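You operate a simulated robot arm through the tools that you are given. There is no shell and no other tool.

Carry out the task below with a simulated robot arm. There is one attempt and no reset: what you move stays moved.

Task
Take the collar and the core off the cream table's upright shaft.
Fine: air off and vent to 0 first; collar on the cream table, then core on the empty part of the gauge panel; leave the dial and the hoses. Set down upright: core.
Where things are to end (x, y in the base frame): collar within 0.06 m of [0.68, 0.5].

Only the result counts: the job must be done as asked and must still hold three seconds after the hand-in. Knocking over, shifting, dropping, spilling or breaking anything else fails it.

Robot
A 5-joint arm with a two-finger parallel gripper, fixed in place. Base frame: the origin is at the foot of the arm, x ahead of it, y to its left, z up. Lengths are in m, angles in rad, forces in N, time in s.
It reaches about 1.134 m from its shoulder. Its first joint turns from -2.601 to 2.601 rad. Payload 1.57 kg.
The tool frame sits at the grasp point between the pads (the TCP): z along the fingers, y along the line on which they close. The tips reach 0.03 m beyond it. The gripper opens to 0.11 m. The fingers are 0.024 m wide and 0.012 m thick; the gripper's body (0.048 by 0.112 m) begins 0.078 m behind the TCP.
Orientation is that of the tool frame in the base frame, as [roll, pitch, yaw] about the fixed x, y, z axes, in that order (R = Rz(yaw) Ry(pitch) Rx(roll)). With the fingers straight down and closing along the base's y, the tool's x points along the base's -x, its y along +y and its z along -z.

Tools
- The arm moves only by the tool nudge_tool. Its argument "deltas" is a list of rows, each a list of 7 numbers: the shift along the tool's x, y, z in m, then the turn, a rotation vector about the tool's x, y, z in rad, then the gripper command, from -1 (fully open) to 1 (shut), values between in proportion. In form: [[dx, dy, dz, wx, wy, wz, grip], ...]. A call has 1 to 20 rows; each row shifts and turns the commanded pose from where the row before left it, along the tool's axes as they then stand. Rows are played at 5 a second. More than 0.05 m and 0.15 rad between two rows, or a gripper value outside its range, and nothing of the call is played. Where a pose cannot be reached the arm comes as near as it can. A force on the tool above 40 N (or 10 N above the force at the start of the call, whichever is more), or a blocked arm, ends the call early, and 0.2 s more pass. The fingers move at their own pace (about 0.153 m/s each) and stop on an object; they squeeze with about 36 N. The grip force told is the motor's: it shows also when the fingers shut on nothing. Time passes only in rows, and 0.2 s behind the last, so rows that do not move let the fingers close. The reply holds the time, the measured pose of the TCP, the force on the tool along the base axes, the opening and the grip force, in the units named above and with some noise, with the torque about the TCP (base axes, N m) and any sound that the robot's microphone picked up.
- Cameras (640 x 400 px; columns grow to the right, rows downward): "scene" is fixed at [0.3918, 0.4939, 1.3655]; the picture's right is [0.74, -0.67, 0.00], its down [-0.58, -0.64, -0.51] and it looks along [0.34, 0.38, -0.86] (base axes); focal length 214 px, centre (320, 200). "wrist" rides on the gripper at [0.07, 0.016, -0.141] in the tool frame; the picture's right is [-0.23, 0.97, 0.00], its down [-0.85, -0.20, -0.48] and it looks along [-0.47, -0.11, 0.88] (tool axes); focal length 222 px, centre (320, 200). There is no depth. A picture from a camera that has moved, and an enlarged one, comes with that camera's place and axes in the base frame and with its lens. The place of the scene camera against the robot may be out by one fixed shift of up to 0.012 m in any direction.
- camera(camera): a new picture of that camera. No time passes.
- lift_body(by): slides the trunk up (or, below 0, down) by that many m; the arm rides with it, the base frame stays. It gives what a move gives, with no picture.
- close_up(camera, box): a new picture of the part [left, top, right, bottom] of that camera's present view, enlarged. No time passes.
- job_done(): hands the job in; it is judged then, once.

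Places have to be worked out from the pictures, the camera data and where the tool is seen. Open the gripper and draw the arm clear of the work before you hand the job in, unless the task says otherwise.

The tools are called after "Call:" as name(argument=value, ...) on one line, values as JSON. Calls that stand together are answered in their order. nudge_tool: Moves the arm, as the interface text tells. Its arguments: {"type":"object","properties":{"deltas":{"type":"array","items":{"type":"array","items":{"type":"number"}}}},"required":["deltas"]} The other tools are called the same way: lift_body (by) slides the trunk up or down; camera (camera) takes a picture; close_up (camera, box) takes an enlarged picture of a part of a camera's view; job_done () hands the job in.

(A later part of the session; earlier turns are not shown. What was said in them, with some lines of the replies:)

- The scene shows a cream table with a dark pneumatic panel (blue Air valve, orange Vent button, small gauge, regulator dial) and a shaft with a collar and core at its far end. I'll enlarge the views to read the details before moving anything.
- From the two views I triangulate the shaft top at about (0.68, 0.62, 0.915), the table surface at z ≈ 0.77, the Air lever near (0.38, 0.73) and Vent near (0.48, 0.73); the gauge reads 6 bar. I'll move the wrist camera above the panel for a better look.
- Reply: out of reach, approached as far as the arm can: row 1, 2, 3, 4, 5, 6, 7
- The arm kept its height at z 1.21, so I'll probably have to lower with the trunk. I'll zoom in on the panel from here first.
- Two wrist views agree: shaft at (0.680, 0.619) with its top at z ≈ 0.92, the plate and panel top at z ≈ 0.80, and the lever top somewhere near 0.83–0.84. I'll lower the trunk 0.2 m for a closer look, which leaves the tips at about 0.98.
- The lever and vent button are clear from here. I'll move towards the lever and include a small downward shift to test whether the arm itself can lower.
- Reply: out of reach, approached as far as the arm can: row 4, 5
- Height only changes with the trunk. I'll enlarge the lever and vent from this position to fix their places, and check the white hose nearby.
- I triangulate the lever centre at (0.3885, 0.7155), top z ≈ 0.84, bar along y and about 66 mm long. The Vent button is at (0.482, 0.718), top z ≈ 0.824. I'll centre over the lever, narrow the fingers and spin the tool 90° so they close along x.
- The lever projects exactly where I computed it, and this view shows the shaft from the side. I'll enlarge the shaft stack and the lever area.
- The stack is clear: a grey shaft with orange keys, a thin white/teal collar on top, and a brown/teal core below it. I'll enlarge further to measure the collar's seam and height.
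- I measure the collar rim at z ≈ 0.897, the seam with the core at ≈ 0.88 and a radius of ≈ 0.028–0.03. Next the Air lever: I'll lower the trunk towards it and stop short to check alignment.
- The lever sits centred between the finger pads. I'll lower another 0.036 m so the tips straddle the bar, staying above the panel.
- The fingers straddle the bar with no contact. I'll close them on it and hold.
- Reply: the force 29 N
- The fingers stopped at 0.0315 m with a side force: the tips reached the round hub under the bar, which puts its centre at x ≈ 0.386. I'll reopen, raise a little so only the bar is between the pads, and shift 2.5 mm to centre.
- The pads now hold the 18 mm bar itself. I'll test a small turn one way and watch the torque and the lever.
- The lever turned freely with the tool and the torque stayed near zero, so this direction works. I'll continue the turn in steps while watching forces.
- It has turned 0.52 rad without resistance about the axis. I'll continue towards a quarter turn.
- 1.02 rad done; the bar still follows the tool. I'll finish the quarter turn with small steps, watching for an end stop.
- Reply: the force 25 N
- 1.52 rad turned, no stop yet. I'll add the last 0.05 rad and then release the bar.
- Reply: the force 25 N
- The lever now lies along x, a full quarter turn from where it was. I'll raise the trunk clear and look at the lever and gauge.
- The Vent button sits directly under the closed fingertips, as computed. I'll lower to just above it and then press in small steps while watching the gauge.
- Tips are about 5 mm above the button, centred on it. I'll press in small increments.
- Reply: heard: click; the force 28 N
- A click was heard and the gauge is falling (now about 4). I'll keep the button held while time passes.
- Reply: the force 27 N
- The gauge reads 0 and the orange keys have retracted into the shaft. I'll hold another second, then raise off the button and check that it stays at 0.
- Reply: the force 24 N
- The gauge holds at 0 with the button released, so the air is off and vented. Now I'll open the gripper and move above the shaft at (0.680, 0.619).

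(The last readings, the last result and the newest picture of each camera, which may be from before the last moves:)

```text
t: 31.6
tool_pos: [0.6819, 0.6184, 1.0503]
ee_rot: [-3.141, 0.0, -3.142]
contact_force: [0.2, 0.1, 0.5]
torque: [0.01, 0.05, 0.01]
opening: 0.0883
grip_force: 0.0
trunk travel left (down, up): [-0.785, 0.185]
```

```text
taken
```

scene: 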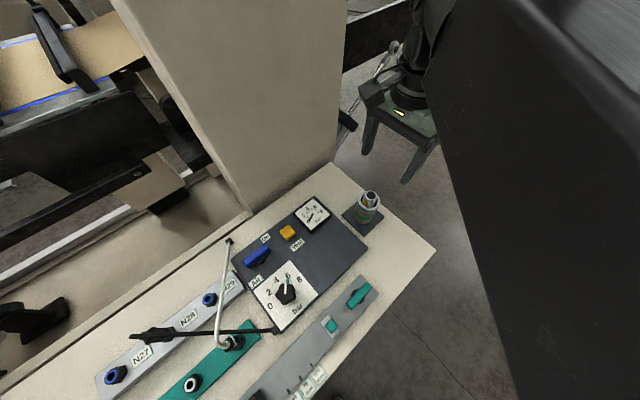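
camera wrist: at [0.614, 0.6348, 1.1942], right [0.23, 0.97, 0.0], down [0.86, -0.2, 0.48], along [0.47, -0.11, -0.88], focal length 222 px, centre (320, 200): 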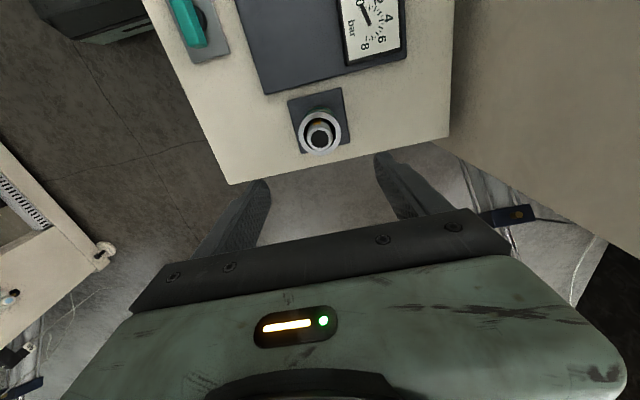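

The shaft is below, between the fingers. I'll enlarge to measure its axis and the collar heights accurately from here.

Call:
close_up(camera="wrist", box=[270, 80, 380, 160])

Call:
close_up(camera="scene", box=[330, 175, 400, 240])

```text
5.00 times, centred on (325, 120) of wrist
camera zoom: at [0.614, 0.6348, 1.1942], right [0.23, 0.97, 0.0], down [0.86, -0.2, 0.48], along [0.47, -0.11, -0.88], focal length 1111 px, centre (295, 600)
```

zoom: 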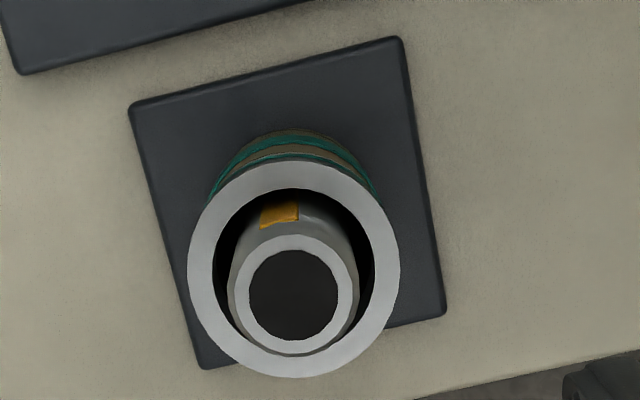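

```text
6.15 times, centred on (365, 208) of scene
camera zoom: at [0.3918, 0.4939, 1.3655], right [0.74, -0.67, 0.0], down [-0.58, -0.64, -0.51], along [0.34, 0.38, -0.86], focal length 1320 px, centre (43, 154)
```

zoom: 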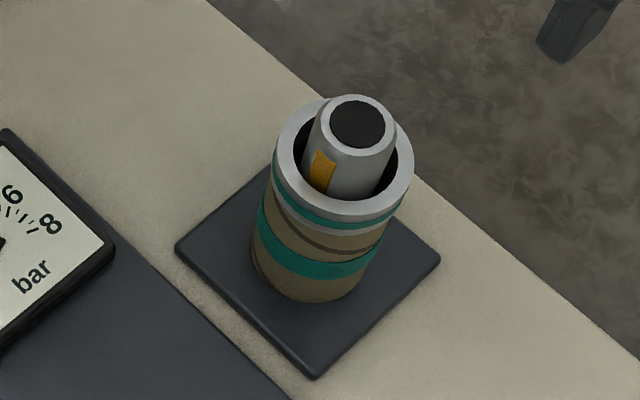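

The axis measures about (0.678, 0.6195) and the collar is about 56 mm in diameter. I'll trim the position and lower, stopping short of the collar's height.

Call:
nudge_tool(deltas=[[0.002, 0.001, 0, 0, 0, 0, -0.6]])

Call:
lift_body(by=-0.1)

Call:
camera(camera="wrist")

Call:
close_up(camera="scene", box=[310, 140, 430, 240])

```text
t: 32.0
tool_pos: [0.6797, 0.6203, 1.0522]
ee_rot: [-3.14, 0.0, -3.141]
contact_force: [-0.2, 0.8, 0.7]
torque: [-0.03, -0.02, 0.02]
opening: 0.088
grip_force: 0.1
trunk travel left (down, up): [-0.785, 0.185]
```

```text
t: 33.4
tool_pos: [0.6799, 0.6195, 0.9505]
ee_rot: [3.141, 0.0, 3.141]
contact_force: [0.0, 0.5, 0.4]
torque: [-0.01, 0.02, -0.03]
opening: 0.0882
grip_force: 0.1
trunk travel left (down, up): [-0.685, 0.285]
```

```text
taken
camera wrist: at [0.6113, 0.6363, 1.0943], right [0.23, 0.97, 0.0], down [0.85, -0.2, 0.48], along [0.47, -0.11, -0.88], focal length 222 px, centre (320, 200)
```

wrist: 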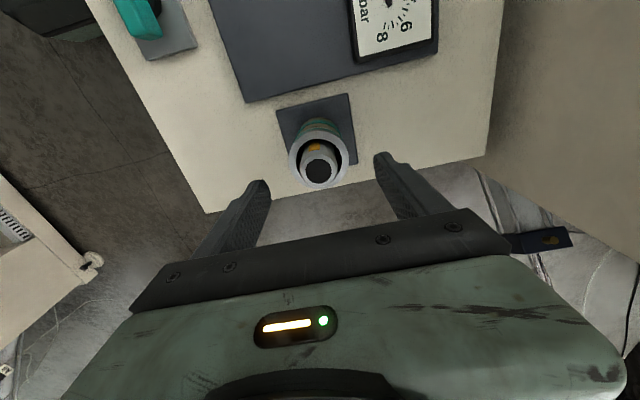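

```text
4.00 times, centred on (370, 190) of scene
camera zoom: at [0.3918, 0.4939, 1.3655], right [0.74, -0.67, 0.0], down [-0.58, -0.64, -0.51], along [0.34, 0.38, -0.86], focal length 858 px, centre (120, 240)
```

zoom: 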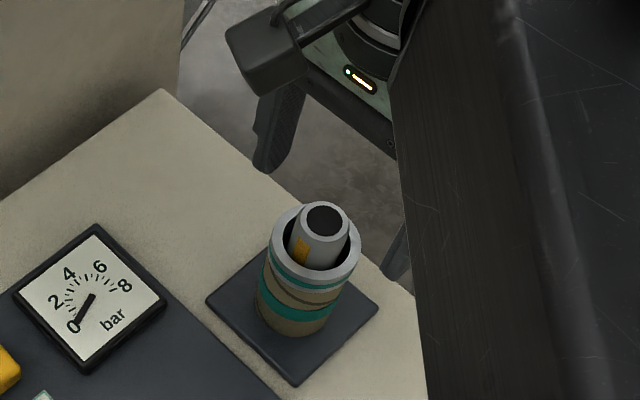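

Alignment looks consistent. I'll zoom in on the collar between the fingers before the last descent.

Call:
close_up(camera="wrist", box=[240, 100, 400, 220])

```text
3.33 times, centred on (320, 160) of wrist
camera zoom: at [0.6113, 0.6363, 1.0943], right [0.23, 0.97, 0.0], down [0.85, -0.2, 0.48], along [0.47, -0.11, -0.88], focal length 740 px, centre (320, 333)
```

zoom: 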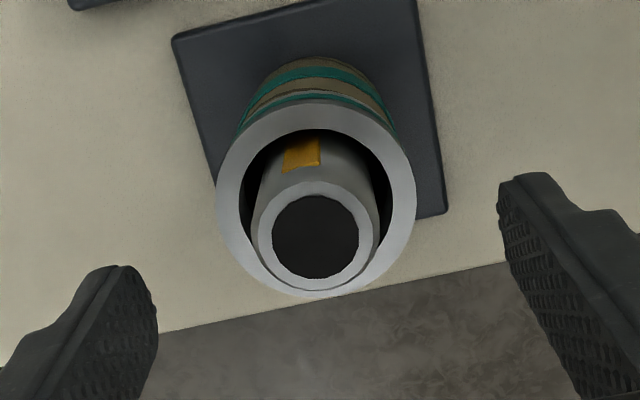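

The axis reads (0.677, 0.620). I'll shift 3 mm towards it and lower so the tips stop just above the collar–core seam.

Call:
nudge_tool(deltas=[[0.003, 0, 0, 0, 0, 0, -0.6]])

Call:
lift_body(by=-0.0365)

Call:
close_up(camera="wrist", box=[230, 120, 410, 240])

Call:
close_up(camera="scene", box=[320, 160, 410, 230])

```text
t: 33.8
tool_pos: [0.6767, 0.6205, 0.9505]
ee_rot: [3.141, -0.001, -3.14]
contact_force: [-0.4, 0.3, -0.4]
torque: [-0.01, 0.02, -0.01]
opening: 0.088
grip_force: 0.0
trunk travel left (down, up): [-0.685, 0.285]
```

```text
t: 34.5
tool_pos: [0.6761, 0.6207, 0.9148]
ee_rot: [-3.141, 0.001, 3.141]
contact_force: [-0.6, -0.1, 0.1]
torque: [0.0, 0.01, 0.02]
opening: 0.088
grip_force: 0.1
trunk travel left (down, up): [-0.648, 0.322]
```

```text
3.33 times, centred on (320, 180) of wrist
camera zoom: at [0.6083, 0.6364, 1.0578], right [0.23, 0.97, 0.0], down [0.85, -0.2, 0.48], along [0.47, -0.11, -0.88], focal length 740 px, centre (320, 267)
```

zoom: 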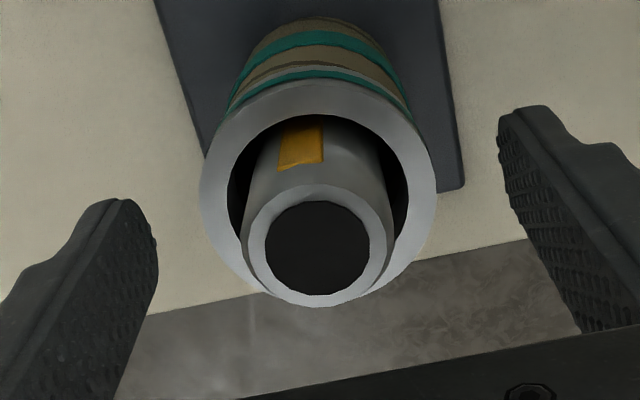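

```text
5.71 times, centred on (365, 195) of scene
camera zoom: at [0.3918, 0.4939, 1.3655], right [0.74, -0.67, 0.0], down [-0.58, -0.64, -0.51], along [0.34, 0.38, -0.86], focal length 1226 px, centre (63, 229)
```

zoom: 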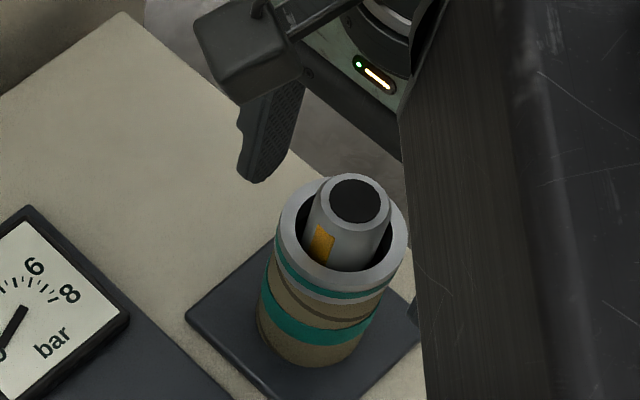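

The finger tips (z ≈ 0.885) overlap the collar's upper 12 mm and stay clear of the core. I'll close on the collar.

Call:
nudge_tool(deltas=[[0, 0, 0, 0, 0, 0, -0.2], [0, 0, 0, 0, 0, 0, 0.1], [0, 0, 0, 0, 0, 0, 0.3], [0, 0, 0, 0, 0, 0, 0.5]])

Call:
close_up(camera="wrist", box=[230, 120, 410, 240])

Call:
close_up(camera="scene", box=[320, 160, 410, 230])

```text
t: 35.5
tool_pos: [0.6779, 0.6204, 0.9148]
ee_rot: [-3.14, 0.002, -3.141]
contact_force: [0.0, 0.1, 1.3]
torque: [-0.02, -0.01, 0.0]
opening: 0.0521
grip_force: 35.1
trunk travel left (down, up): [-0.648, 0.322]
```

```text
3.33 times, centred on (320, 180) of wrist
camera zoom: at [0.6084, 0.6363, 1.0578], right [0.23, 0.97, 0.0], down [0.85, -0.2, 0.48], along [0.47, -0.11, -0.88], focal length 740 px, centre (320, 267)
```

zoom: 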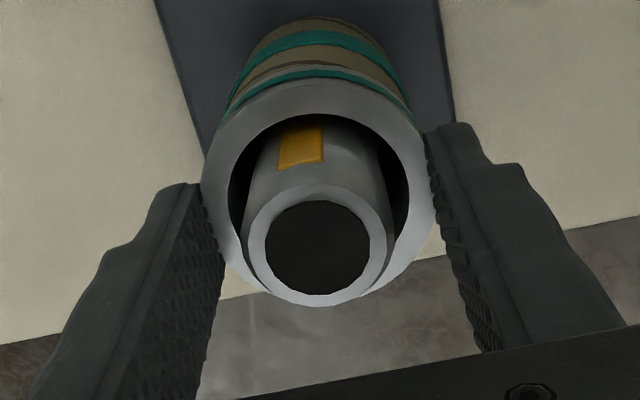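

```text
5.71 times, centred on (365, 195) of scene
camera zoom: at [0.3918, 0.4939, 1.3655], right [0.74, -0.67, 0.0], down [-0.58, -0.64, -0.51], along [0.34, 0.38, -0.86], focal length 1226 px, centre (63, 229)
```

zoom: 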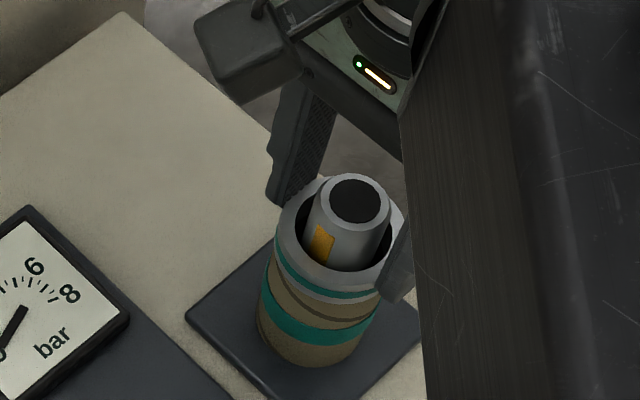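

The gripper holds the collar (opening 0.052, 35 N, no side force). I'll lift 15 mm and check that only the collar follows.

Call:
lift_body(by=0.015)

Call:
close_up(camera="scene", box=[320, 160, 410, 230])

Call:
close_up(camera="wrist", box=[230, 120, 410, 240])

```text
t: 36.2
tool_pos: [0.6767, 0.6215, 0.9304]
ee_rot: [3.141, -0.001, -3.14]
contact_force: [0.0, -0.8, -1.2]
torque: [0.0, -0.02, -0.02]
opening: 0.0524
grip_force: 36.3
trunk travel left (down, up): [-0.663, 0.307]
```

```text
5.71 times, centred on (365, 195) of scene
camera zoom: at [0.3918, 0.4939, 1.3655], right [0.74, -0.67, 0.0], down [-0.58, -0.64, -0.51], along [0.34, 0.38, -0.86], focal length 1226 px, centre (63, 229)
```

zoom: 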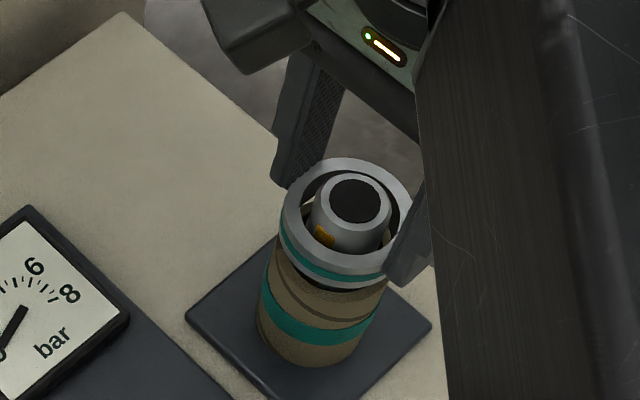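

```text
3.33 times, centred on (320, 180) of wrist
camera zoom: at [0.6084, 0.6365, 1.0727], right [0.23, 0.97, 0.0], down [0.86, -0.2, 0.48], along [0.47, -0.11, -0.88], focal length 740 px, centre (320, 267)
```

zoom: 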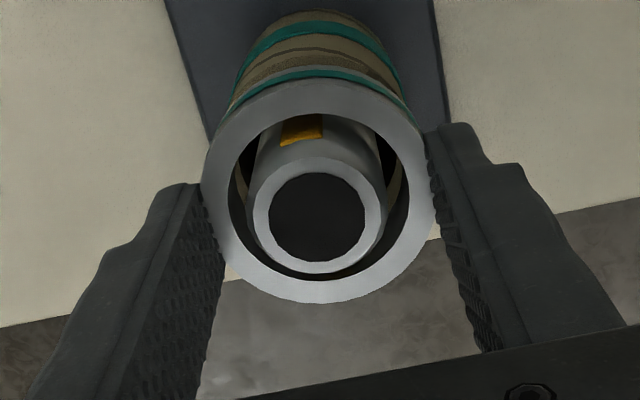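

Only the collar rises; the core stays seated. I'll lift it clear of the shaft top, carry it to (0.68, 0.50) and check from the cameras.

Call:
lift_body(by=0.065)

Call:
nudge_tool(deltas=[[-0.001, -0.03, 0, 0, 0, 0, 0.5], [-0.001, -0.03, 0, 0, 0, 0, 0.5], [-0.001, -0.03, 0, 0, 0, 0, 0.5], [0, -0.03, 0, 0, 0, 0, 0.5], [0, 0, 0, 0, 0, 0, 0.5]])

Call:
camera(camera="wrist")

Call:
camera(camera="scene")

```text
t: 37.2
tool_pos: [0.6773, 0.6194, 0.9948]
ee_rot: [3.141, 0.0, 3.14]
contact_force: [-0.4, -0.5, -0.1]
torque: [-0.01, 0.02, -0.01]
opening: 0.0521
grip_force: 35.8
trunk travel left (down, up): [-0.728, 0.242]
```

```text
t: 38.4
tool_pos: [0.6781, 0.4985, 0.9947]
ee_rot: [3.141, 0.0, -3.142]
contact_force: [-0.1, 0.3, -1.2]
torque: [-0.03, 0.0, 0.02]
opening: 0.0526
grip_force: 36.4
trunk travel left (down, up): [-0.728, 0.242]
```

```text
taken
camera wrist: at [0.611, 0.5159, 1.1377], right [0.23, 0.97, 0.0], down [0.86, -0.2, 0.48], along [0.47, -0.11, -0.88], focal length 222 px, centre (320, 200)
```

wrist: 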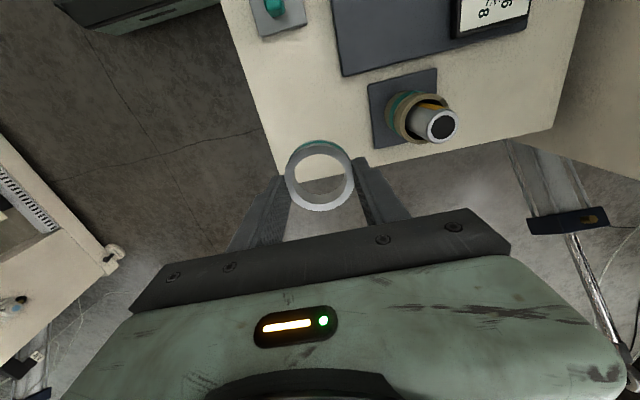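

```text
taken
```

scene: 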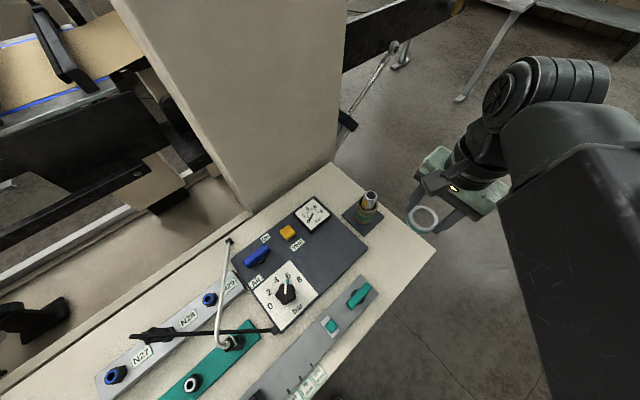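

The collar hangs level over the table at (0.678, 0.499), with table under all of it. I'll lower most of the way, then step down until contact.

Call:
lift_body(by=-0.15)

Call:
close_up(camera="wrist", box=[230, 90, 470, 250])

Call:
close_up(camera="scene", box=[330, 180, 450, 270])

```text
t: 40.2
tool_pos: [0.6796, 0.5008, 0.8438]
ee_rot: [-3.141, -0.001, 3.14]
contact_force: [-0.3, -0.3, -0.3]
torque: [0.03, -0.01, 0.0]
opening: 0.0523
grip_force: 36.5
trunk travel left (down, up): [-0.578, 0.392]
```

```text
2.50 times, centred on (350, 170) of wrist
camera zoom: at [0.611, 0.5162, 0.9877], right [0.23, 0.97, 0.0], down [0.85, -0.2, 0.48], along [0.47, -0.11, -0.88], focal length 555 px, centre (245, 275)
```

zoom: 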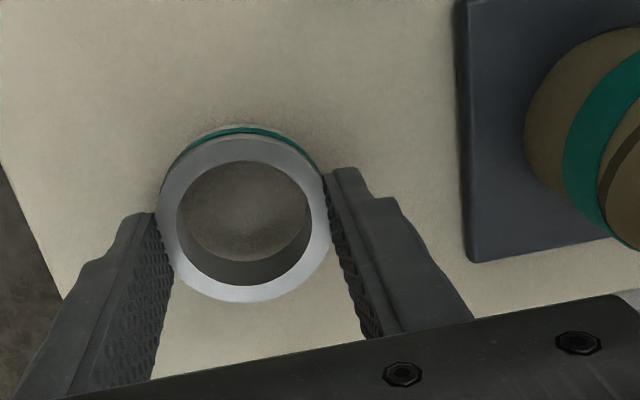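

```text
4.44 times, centred on (390, 225) of scene
camera zoom: at [0.3918, 0.4939, 1.3655], right [0.74, -0.67, 0.0], down [-0.58, -0.64, -0.51], along [0.34, 0.38, -0.86], focal length 953 px, centre (9, 89)
```

zoom: 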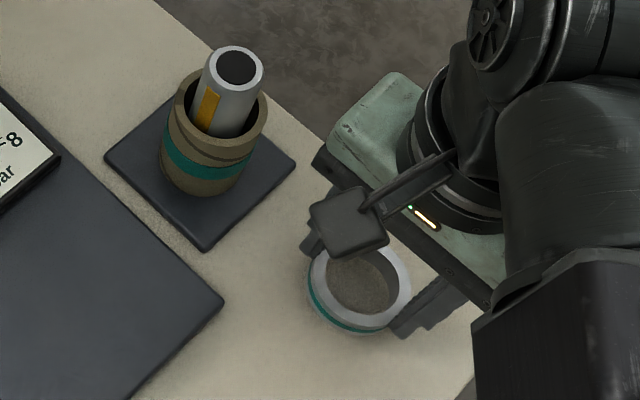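

The collar is close to the table and level. I'll step down in small increments until contact shows.

Call:
lift_body(by=-0.01)

Call:
lift_body(by=-0.004)

Call:
lift_body(by=-0.003)

```text
t: 40.8
tool_pos: [0.6791, 0.4985, 0.8365]
ee_rot: [3.14, 0.002, -3.141]
contact_force: [7.3, 5.9, 24.2]
torque: [0.1, 0.25, -0.08]
opening: 0.0526
grip_force: 36.1
trunk travel left (down, up): [-0.568, 0.402]
```

```text
t: 41.3
tool_pos: [0.6773, 0.4993, 0.8326]
ee_rot: [3.139, 0.002, 3.141]
contact_force: [4.2, 6.6, 28.8]
torque: [0.17, -0.19, -0.04]
opening: 0.0525
grip_force: 36.1
trunk travel left (down, up): [-0.564, 0.406]
```

```text
t: 41.8
tool_pos: [0.6768, 0.4988, 0.8302]
ee_rot: [-3.141, 0.002, 3.141]
contact_force: [2.5, 7.2, 32.4]
torque: [-0.51, 0.3, -0.02]
opening: 0.0523
grip_force: 36.2
trunk travel left (down, up): [-0.561, 0.409]
```

Contact came at TCP z ≈ 0.836, so the collar now rests on the table. I'll relieve the pressure slightly and release it.

Call:
lift_body(by=0.004)

Call:
close_up(camera="wrist", box=[230, 90, 470, 250])

```text
t: 42.3
tool_pos: [0.679, 0.4998, 0.8305]
ee_rot: [-3.141, 0.002, 3.14]
contact_force: [0.2, -0.3, -0.8]
torque: [-0.01, 0.02, 0.0]
opening: 0.0524
grip_force: 35.9
trunk travel left (down, up): [-0.565, 0.405]
```

```text
2.50 times, centred on (350, 170) of wrist
camera zoom: at [0.6112, 0.5161, 0.9742], right [0.23, 0.97, 0.0], down [0.86, -0.2, 0.48], along [0.47, -0.11, -0.88], focal length 555 px, centre (245, 275)
```

zoom: 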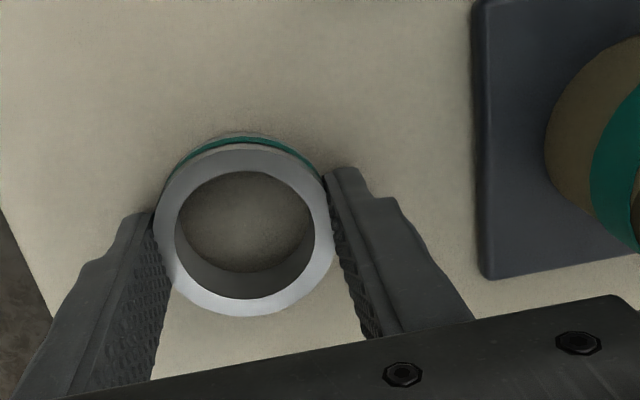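

The force is now near zero with the collar at the table surface. I'll open the fingers gently.

Call:
nudge_tool(deltas=[[0, 0, 0, 0, 0, 0, 0.0], [0, 0, 0, 0, 0, 0, -0.1], [0, 0, 0, 0, 0, 0, -0.3], [0, 0, 0, 0, 0, 0, -0.4]])

Call:
lift_body(by=0.17)

Call:
camera(camera="wrist")

Call:
close_up(camera="scene", box=[280, 170, 450, 290])

```text
t: 43.3
tool_pos: [0.6788, 0.4998, 0.832]
ee_rot: [-3.141, 0.0, 3.141]
contact_force: [0.2, 0.4, 0.6]
torque: [-0.03, 0.01, 0.01]
opening: 0.077
grip_force: 0.0
trunk travel left (down, up): [-0.565, 0.405]
```

```text
t: 45.2
tool_pos: [0.6797, 0.4993, 1.0017]
ee_rot: [-3.141, 0.0, 3.141]
contact_force: [0.1, 0.0, -0.1]
torque: [0.04, 0.02, 0.0]
opening: 0.0768
grip_force: 0.1
trunk travel left (down, up): [-0.735, 0.235]
```

```text
taken
camera wrist: at [0.611, 0.5162, 1.1446], right [0.23, 0.97, 0.0], down [0.86, -0.2, 0.48], along [0.47, -0.11, -0.88], focal length 222 px, centre (320, 200)
```

wrist: 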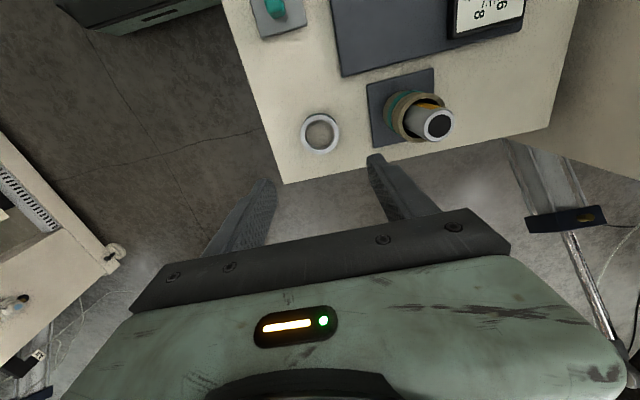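

```text
3.33 times, centred on (365, 230) of scene
camera zoom: at [0.3918, 0.4939, 1.3655], right [0.74, -0.67, 0.0], down [-0.58, -0.64, -0.51], along [0.34, 0.38, -0.86], focal length 715 px, centre (170, 100)
```

zoom: 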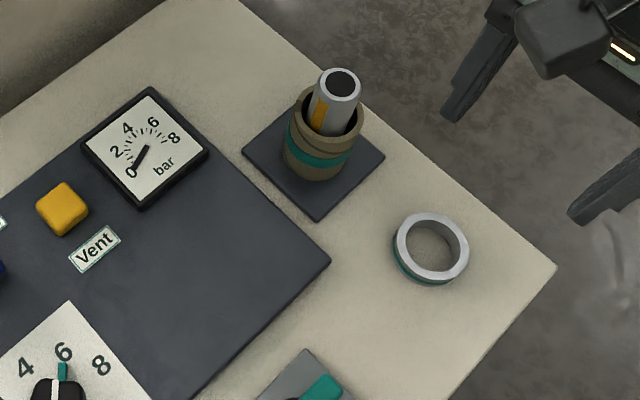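

The collar lies flat on the table at about (0.68, 0.50) and the gauge still reads 0. Next I'll move back over the shaft for the core, with the gripper opened.

Call:
nudge_tool(deltas=[[0.0006, 0.03, 0, 0, 0, 0, -0.6], [0.0007, 0.03, 0, 0, 0, 0, -0.6], [0.0007, 0.03, 0, 0, 0, 0, -0.6], [0.0007, 0.0305, 0, 0, 0, 0, -0.6], [0, 0, 0, 0, 0, 0, -0.6]])

Call:
lift_body(by=-0.06)

Call:
close_up(camera="wrist", box=[230, 100, 410, 220])

Call:
close_up(camera="scene", box=[310, 160, 430, 240])

```text
t: 46.5
tool_pos: [0.677, 0.6204, 1.0021]
ee_rot: [3.142, -0.001, 3.141]
contact_force: [0.0, -0.5, -0.1]
torque: [-0.04, 0.01, -0.01]
opening: 0.088
grip_force: 0.1
trunk travel left (down, up): [-0.735, 0.235]
```

```text
t: 47.5
tool_pos: [0.6769, 0.6193, 0.9416]
ee_rot: [3.141, 0.0, 3.141]
contact_force: [0.6, 0.1, 0.0]
torque: [-0.03, -0.04, -0.03]
opening: 0.0877
grip_force: 0.1
trunk travel left (down, up): [-0.675, 0.295]
```

```text
3.33 times, centred on (320, 160) of wrist
camera zoom: at [0.6088, 0.6361, 1.0848], right [0.23, 0.97, 0.0], down [0.85, -0.2, 0.48], along [0.47, -0.11, -0.88], focal length 740 px, centre (320, 333)
```

zoom: 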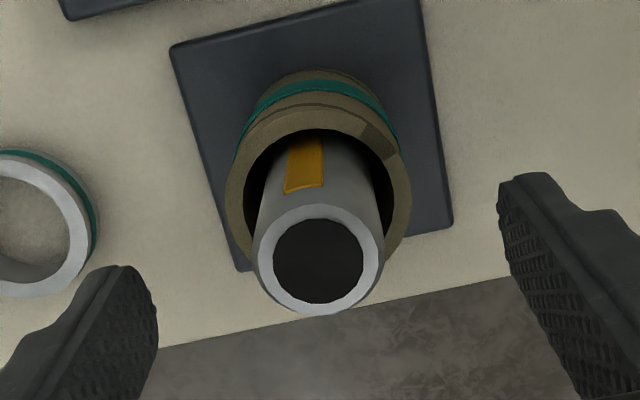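

```text
5.00 times, centred on (370, 200) of scene
camera zoom: at [0.3918, 0.4939, 1.3655], right [0.74, -0.67, 0.0], down [-0.58, -0.64, -0.51], along [0.34, 0.38, -0.86], focal length 1072 px, centre (70, 200)
```

zoom: 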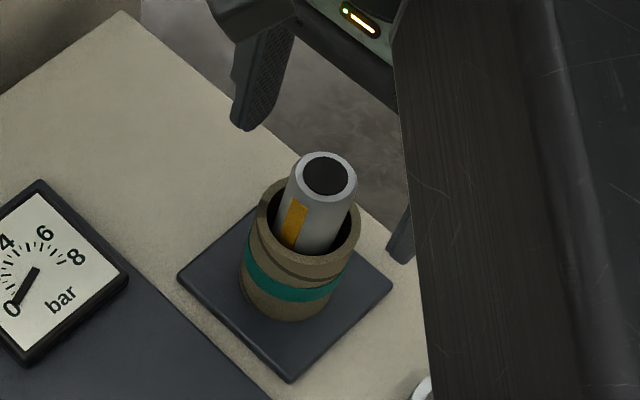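

The core and shaft are centred between the fingers. I'll lower to TCP z ≈ 0.862: tips at 0.832, with the gripper body still 2 cm above the shaft top.

Call:
lift_body(by=-0.05)

Call:
lift_body(by=-0.029)

Call:
close_up(camera="wrist", box=[230, 100, 410, 240])

Call:
close_up(camera="scene", box=[310, 160, 430, 240])

```text
t: 48.4
tool_pos: [0.6774, 0.6195, 0.8912]
ee_rot: [3.142, -0.001, -3.141]
contact_force: [-0.4, 0.6, 0.4]
torque: [0.02, 0.01, -0.03]
opening: 0.0878
grip_force: 0.1
trunk travel left (down, up): [-0.625, 0.345]
```

```text
t: 49.1
tool_pos: [0.6772, 0.6191, 0.8625]
ee_rot: [3.141, 0.0, 3.141]
contact_force: [0.0, -0.2, 0.5]
torque: [-0.06, 0.01, 0.03]
opening: 0.0883
grip_force: 0.1
trunk travel left (down, up): [-0.596, 0.374]
```

```text
2.86 times, centred on (320, 170) of wrist
camera zoom: at [0.6087, 0.6362, 1.0057], right [0.23, 0.97, 0.0], down [0.85, -0.2, 0.48], along [0.47, -0.11, -0.88], focal length 635 px, centre (320, 286)
```

zoom: 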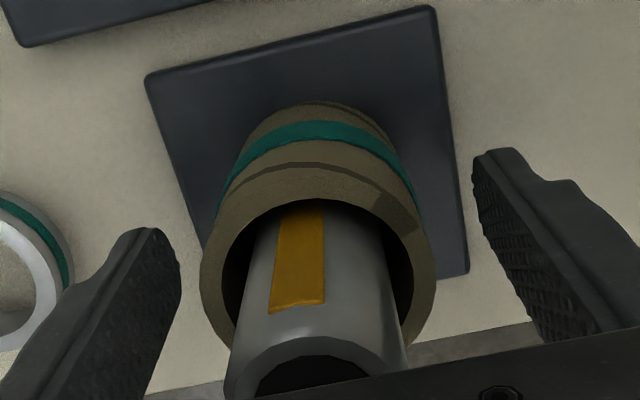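

```text
5.00 times, centred on (370, 200) of scene
camera zoom: at [0.3918, 0.4939, 1.3655], right [0.74, -0.67, 0.0], down [-0.58, -0.64, -0.51], along [0.34, 0.38, -0.86], focal length 1072 px, centre (70, 200)
```

zoom: 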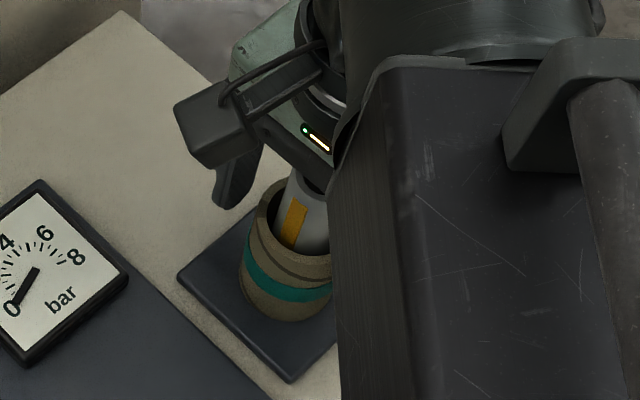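

The fingers straddle the core symmetrically with no contact. I'll close gradually on the core.

Call:
nudge_tool(deltas=[[0, 0, 0, 0, 0, 0, -0.2], [0, 0, 0, 0, 0, 0, 0.1], [0, 0, 0, 0, 0, 0, 0.3], [0, 0, 0, 0, 0, 0, 0.5]])

Call:
close_up(camera="wrist", box=[230, 100, 410, 240])

```text
t: 50.1
tool_pos: [0.6765, 0.6195, 0.8623]
ee_rot: [-3.141, 0.0, -3.142]
contact_force: [0.5, 1.0, 0.4]
torque: [0.0, -0.02, -0.05]
opening: 0.0506
grip_force: 35.8
trunk travel left (down, up): [-0.596, 0.374]
```

```text
2.86 times, centred on (320, 170) of wrist
camera zoom: at [0.6088, 0.6362, 1.0058], right [0.23, 0.97, 0.0], down [0.85, -0.2, 0.48], along [0.47, -0.11, -0.88], focal length 635 px, centre (320, 286)
```

zoom: 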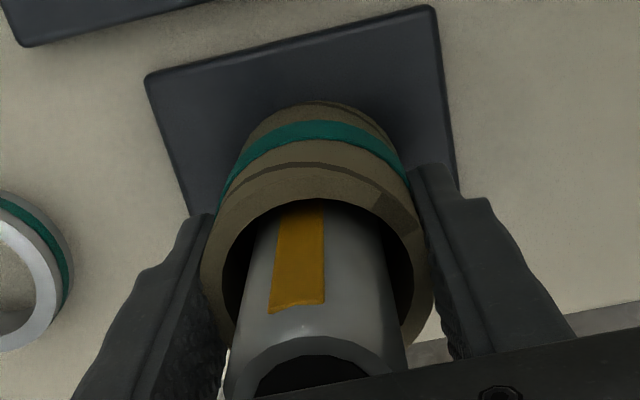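

The core is held (opening 0.051, 36 N, no side force). I'll lift 2 cm first to see that it slides freely on the shaft.

Call:
lift_body(by=0.02)

Call:
close_up(camera="scene", box=[310, 160, 430, 240])

```text
t: 50.8
tool_pos: [0.6772, 0.6204, 0.883]
ee_rot: [-3.141, 0.001, -3.141]
contact_force: [-0.3, -0.1, -0.3]
torque: [0.01, 0.01, -0.01]
opening: 0.0508
grip_force: 36.3
trunk travel left (down, up): [-0.616, 0.354]
```

```text
5.00 times, centred on (370, 200) of scene
camera zoom: at [0.3918, 0.4939, 1.3655], right [0.74, -0.67, 0.0], down [-0.58, -0.64, -0.51], along [0.34, 0.38, -0.86], focal length 1072 px, centre (70, 200)
```

zoom: 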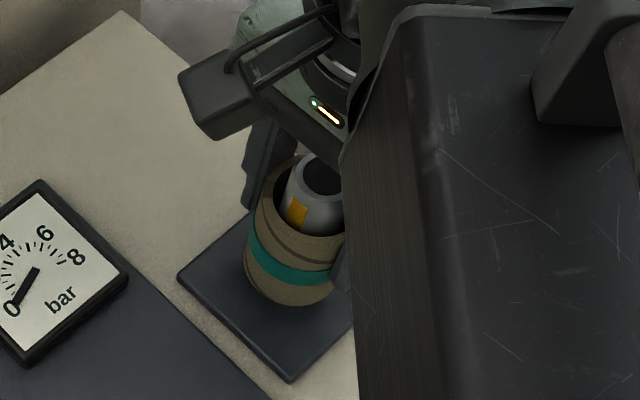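

The core slides up freely with almost no force. I'll lift another 0.135 m to bring its bottom well above the shaft top.

Call:
lift_body(by=0.135)

Call:
camera(camera="scene")

Call:
camera(camera="wrist")

```text
t: 52.4
tool_pos: [0.6778, 0.62, 1.0176]
ee_rot: [3.142, 0.0, -3.14]
contact_force: [-0.6, 0.6, -1.2]
torque: [0.0, -0.01, 0.0]
opening: 0.0506
grip_force: 35.7
trunk travel left (down, up): [-0.751, 0.219]
```

```text
taken
```

scene: 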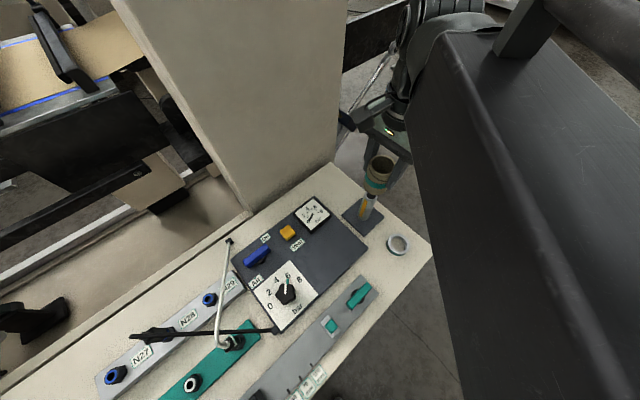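

```text
taken
camera wrist: at [0.6089, 0.6363, 1.1606], right [0.23, 0.97, 0.0], down [0.86, -0.2, 0.48], along [0.47, -0.11, -0.88], focal length 222 px, centre (320, 200)
```

wrist: 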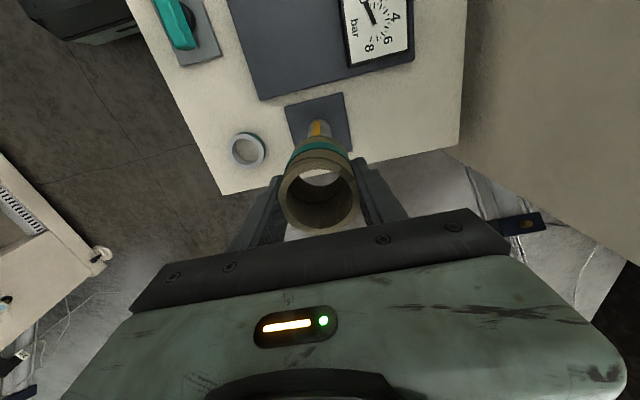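

The core hangs upright above the shaft with about 35 mm clearance. I'll carry it over the empty part of the gauge panel at (0.535, 0.608), between the dial plate, gauge and Vent label.

Call:
nudge_tool(deltas=[[0.0357, -0.003, 0, 0, 0, 0, 0.5], [0.0357, -0.003, 0, 0, 0, 0, 0.5], [0.0357, -0.003, 0, 0, 0, 0, 0.5], [0.0357, -0.003, 0, 0, 0, 0, 0.5], [0, 0, 0, 0, 0, 0, 0.5]])

Call:
camera(camera="wrist")

Call:
camera(camera="scene")

```text
t: 53.6
tool_pos: [0.5341, 0.6081, 1.019]
ee_rot: [3.141, 0.0, -3.141]
contact_force: [0.6, 0.1, -0.3]
torque: [0.0, 0.02, 0.0]
opening: 0.0504
grip_force: 35.6
trunk travel left (down, up): [-0.751, 0.219]
```

```text
taken
camera wrist: at [0.4657, 0.6238, 1.1607], right [0.23, 0.97, 0.0], down [0.85, -0.2, 0.48], along [0.47, -0.11, -0.88], focal length 222 px, centre (320, 200)
```

wrist: 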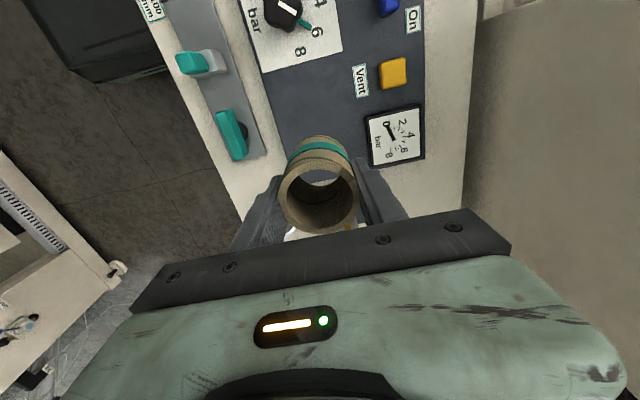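

```text
taken
```

scene: 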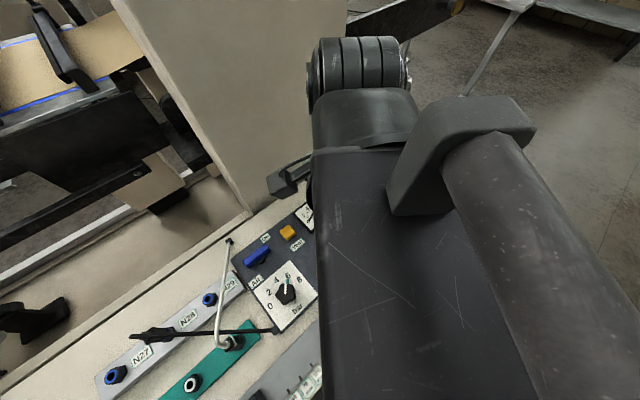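

The spot beneath is bare panel. I'll lower most of the way and recheck the clearances to the gauge and dial plate.

Call:
lift_body(by=-0.135)

Call:
camera(camera="wrist")

Call:
close_up(camera="wrist", box=[220, 60, 440, 220])

```text
t: 55.2
tool_pos: [0.5347, 0.6067, 0.8832]
ee_rot: [3.141, -0.001, 3.141]
contact_force: [0.2, -0.6, -0.2]
torque: [-0.02, 0.02, 0.0]
opening: 0.0507
grip_force: 35.6
trunk travel left (down, up): [-0.616, 0.354]
```

```text
taken
camera wrist: at [0.4661, 0.6237, 1.0258], right [0.23, 0.97, 0.0], down [0.85, -0.2, 0.48], along [0.47, -0.11, -0.88], focal length 222 px, centre (320, 200)
```

wrist: 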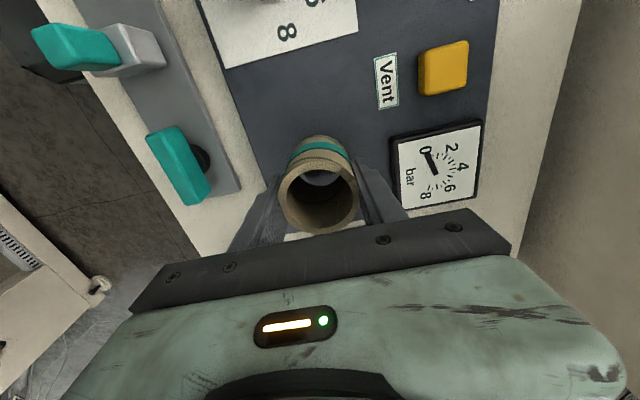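

```text
2.50 times, centred on (330, 140) of wrist
camera zoom: at [0.4661, 0.6237, 1.0258], right [0.23, 0.97, 0.0], down [0.85, -0.2, 0.48], along [0.47, -0.11, -0.88], focal length 555 px, centre (295, 350)
```

zoom: 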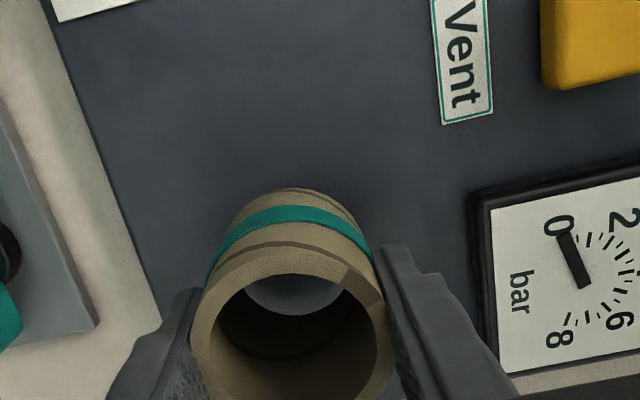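

Clearances to the gauge, Vent label and panel edge look good. I'll step down carefully, one small step at a time near the surface.

Call:
lift_body(by=-0.012)

```text
t: 55.8
tool_pos: [0.5336, 0.6074, 0.8707]
ee_rot: [3.141, 0.002, 3.142]
contact_force: [0.0, -0.7, -0.6]
torque: [-0.01, -0.01, -0.02]
opening: 0.0505
grip_force: 35.8
trunk travel left (down, up): [-0.604, 0.366]
```

No contact yet at z 0.871. I'll lower another 3 mm.

Call:
lift_body(by=-0.003)

```text
t: 56.4
tool_pos: [0.5344, 0.607, 0.8682]
ee_rot: [3.141, 0.0, 3.141]
contact_force: [0.5, -0.2, -0.6]
torque: [0.0, -0.01, 0.01]
opening: 0.0505
grip_force: 35.3
trunk travel left (down, up): [-0.601, 0.369]
```

Still free. Another 2 mm.

Call:
lift_body(by=-0.002)

```text
t: 56.9
tool_pos: [0.5333, 0.6072, 0.8663]
ee_rot: [3.14, 0.0, 3.141]
contact_force: [5.6, 5.5, 18.3]
torque: [0.01, 0.03, -0.01]
opening: 0.0506
grip_force: 36.2
trunk travel left (down, up): [-0.599, 0.371]
```

The core is on the panel (18 N upward, no torque, so it sits flat). I'll relieve 1 mm and open the fingers slowly.

Call:
lift_body(by=0.001)

Call:
nudge_tool(deltas=[[0, 0, 0, 0, 0, 0, 0.05], [0, 0, 0, 0, 0, 0, 0.0], [0, 0, 0, 0, 0, 0, -0.2], [0, 0, 0, 0, 0, 0, -0.35], [0, 0, 0, 0, 0, 0, -0.35]])

Call:
close_up(camera="wrist", box=[220, 60, 440, 220])

```text
t: 57.4
tool_pos: [0.5337, 0.6074, 0.8669]
ee_rot: [-3.142, 0.001, 3.142]
contact_force: [1.7, 0.5, 3.9]
torque: [0.12, -0.09, -0.05]
opening: 0.0504
grip_force: 36.6
trunk travel left (down, up): [-0.6, 0.37]
```

```text
t: 58.6
tool_pos: [0.5341, 0.6081, 0.8673]
ee_rot: [-3.141, 0.0, -3.142]
contact_force: [0.2, -0.3, 0.0]
torque: [0.01, 0.02, -0.03]
opening: 0.0746
grip_force: 0.1
trunk travel left (down, up): [-0.6, 0.37]
```

```text
2.50 times, centred on (330, 140) of wrist
camera zoom: at [0.4661, 0.6237, 1.0097], right [0.23, 0.97, 0.0], down [0.85, -0.2, 0.48], along [0.47, -0.11, -0.88], focal length 555 px, centre (295, 350)
```

zoom: 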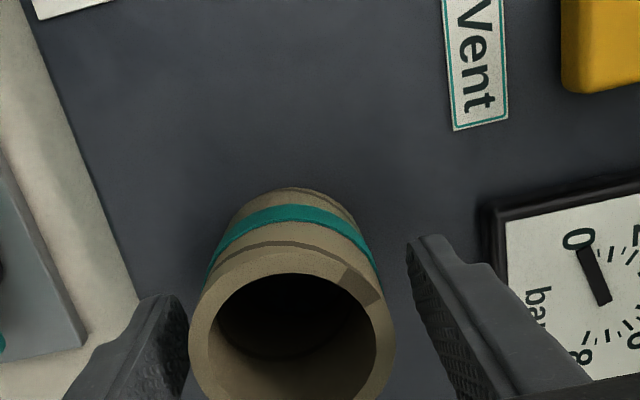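

The core stands free between the open fingers. I'll raise the trunk straight up and then draw the arm back clear of the table.

Call:
lift_body(by=0.3)

Call:
nudge_tool(deltas=[[-0.005, -0.04, 0, 0, 0, 0, -0.6], [-0.005, -0.04, 0, 0, 0, 0, -0.6], [-0.005, -0.04, 0, 0, 0, 0, -0.6], [-0.005, -0.04, 0, 0, 0, 0, -0.6], [-0.005, -0.04, 0, 0, 0, 0, -0.6], [-0.005, -0.04, 0, 0, 0, 0, -0.6], [0, 0, 0, 0, 0, 0, -0.6]])

Call:
camera(camera="scene")

Call:
camera(camera="wrist")

```text
t: 61.6
tool_pos: [0.534, 0.6072, 1.1672]
ee_rot: [3.14, 0.0, -3.139]
contact_force: [1.2, -0.3, -0.5]
torque: [-0.01, -0.03, -0.01]
opening: 0.0745
grip_force: 0.0
trunk travel left (down, up): [-0.9, 0.07]
```

```text
t: 63.2
tool_pos: [0.5644, 0.3677, 1.1671]
ee_rot: [3.141, 0.001, 3.141]
contact_force: [0.7, 0.1, 0.1]
torque: [0.02, 0.0, 0.01]
opening: 0.088
grip_force: 0.1
trunk travel left (down, up): [-0.9, 0.07]
```

```text
taken
```

scene: 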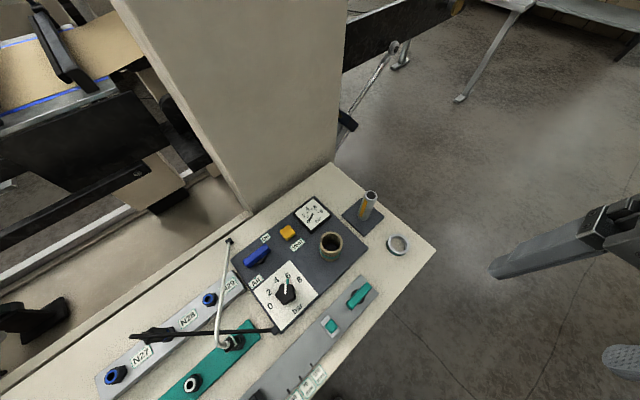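

```text
taken
camera wrist: at [0.4966, 0.3838, 1.3097], right [0.23, 0.97, 0.0], down [0.86, -0.2, 0.48], along [0.47, -0.11, -0.88], focal length 222 px, centre (320, 200)
```

wrist: 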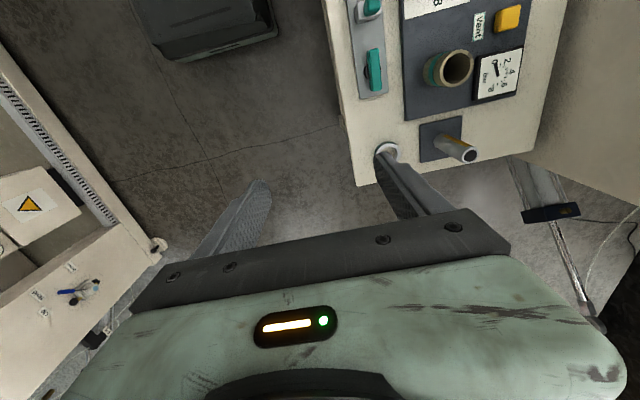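

The arm is clear. I'll do a final close check of the gauge, lever, dial, collar, core and hoses.

Call:
close_up(camera="scene", box=[230, 170, 430, 300])

Call:
close_up(camera="scene", box=[80, 220, 330, 400])

```text
3.08 times, centred on (330, 235) of scene
camera zoom: at [0.3918, 0.4939, 1.3655], right [0.74, -0.67, 0.0], down [-0.58, -0.64, -0.51], along [0.34, 0.38, -0.86], focal length 660 px, centre (289, 92)
```

zoom: 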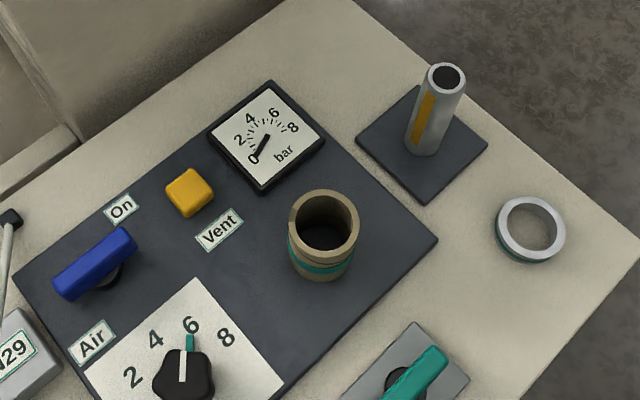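

```text
2.22 times, centred on (205, 310) of scene
camera zoom: at [0.3918, 0.4939, 1.3655], right [0.74, -0.67, 0.0], down [-0.58, -0.64, -0.51], along [0.34, 0.38, -0.86], focal length 477 px, centre (576, -44)
```

zoom: 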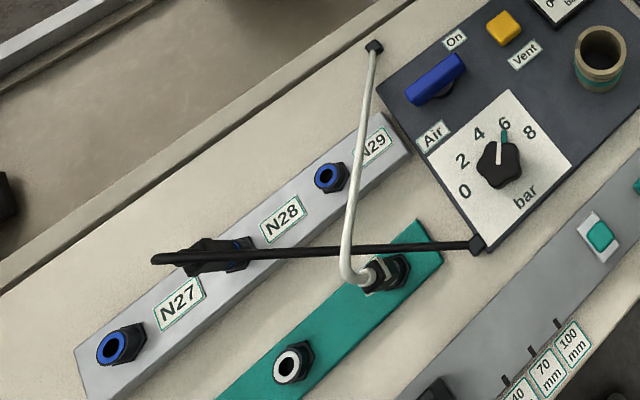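

Everything is as asked. The gauge holds at 0, the Air lever is turned off, the dial is still at 6 and the hoses are where they were. The collar is flat on the table at about (0.68, 0.50), the core stands upright on the bare part of the gauge panel, and the open gripper is clear, so I'm handing in.

Call:
job_done()

```text
The job is handed in.
```

The collar and the core are both off the shaft, and the job is handed in. I haven't seen the judge's result.

- **Air:** I turned the Air lever a quarter turn, then held Vent until the gauge read 0. The gauge was still at 0 in the last picture, well after I let go of the button.
- **Collar:** it lies flat on the cream table at about (0.68, 0.50), which is the spot you gave.
- **Core:** it stands upright on the empty part of the gauge panel, at about (0.535, 0.607). It is clear of the gauge, the Vent label and the dial plate.
- **Left alone:** the dial still points to 6, and both hoses look the same as at the start.

When I set the collar down I pressed it onto the table with about 32 N, more than needed. Nothing looked shifted or damaged afterwards.

The gripper is open and the arm is clear of the table.
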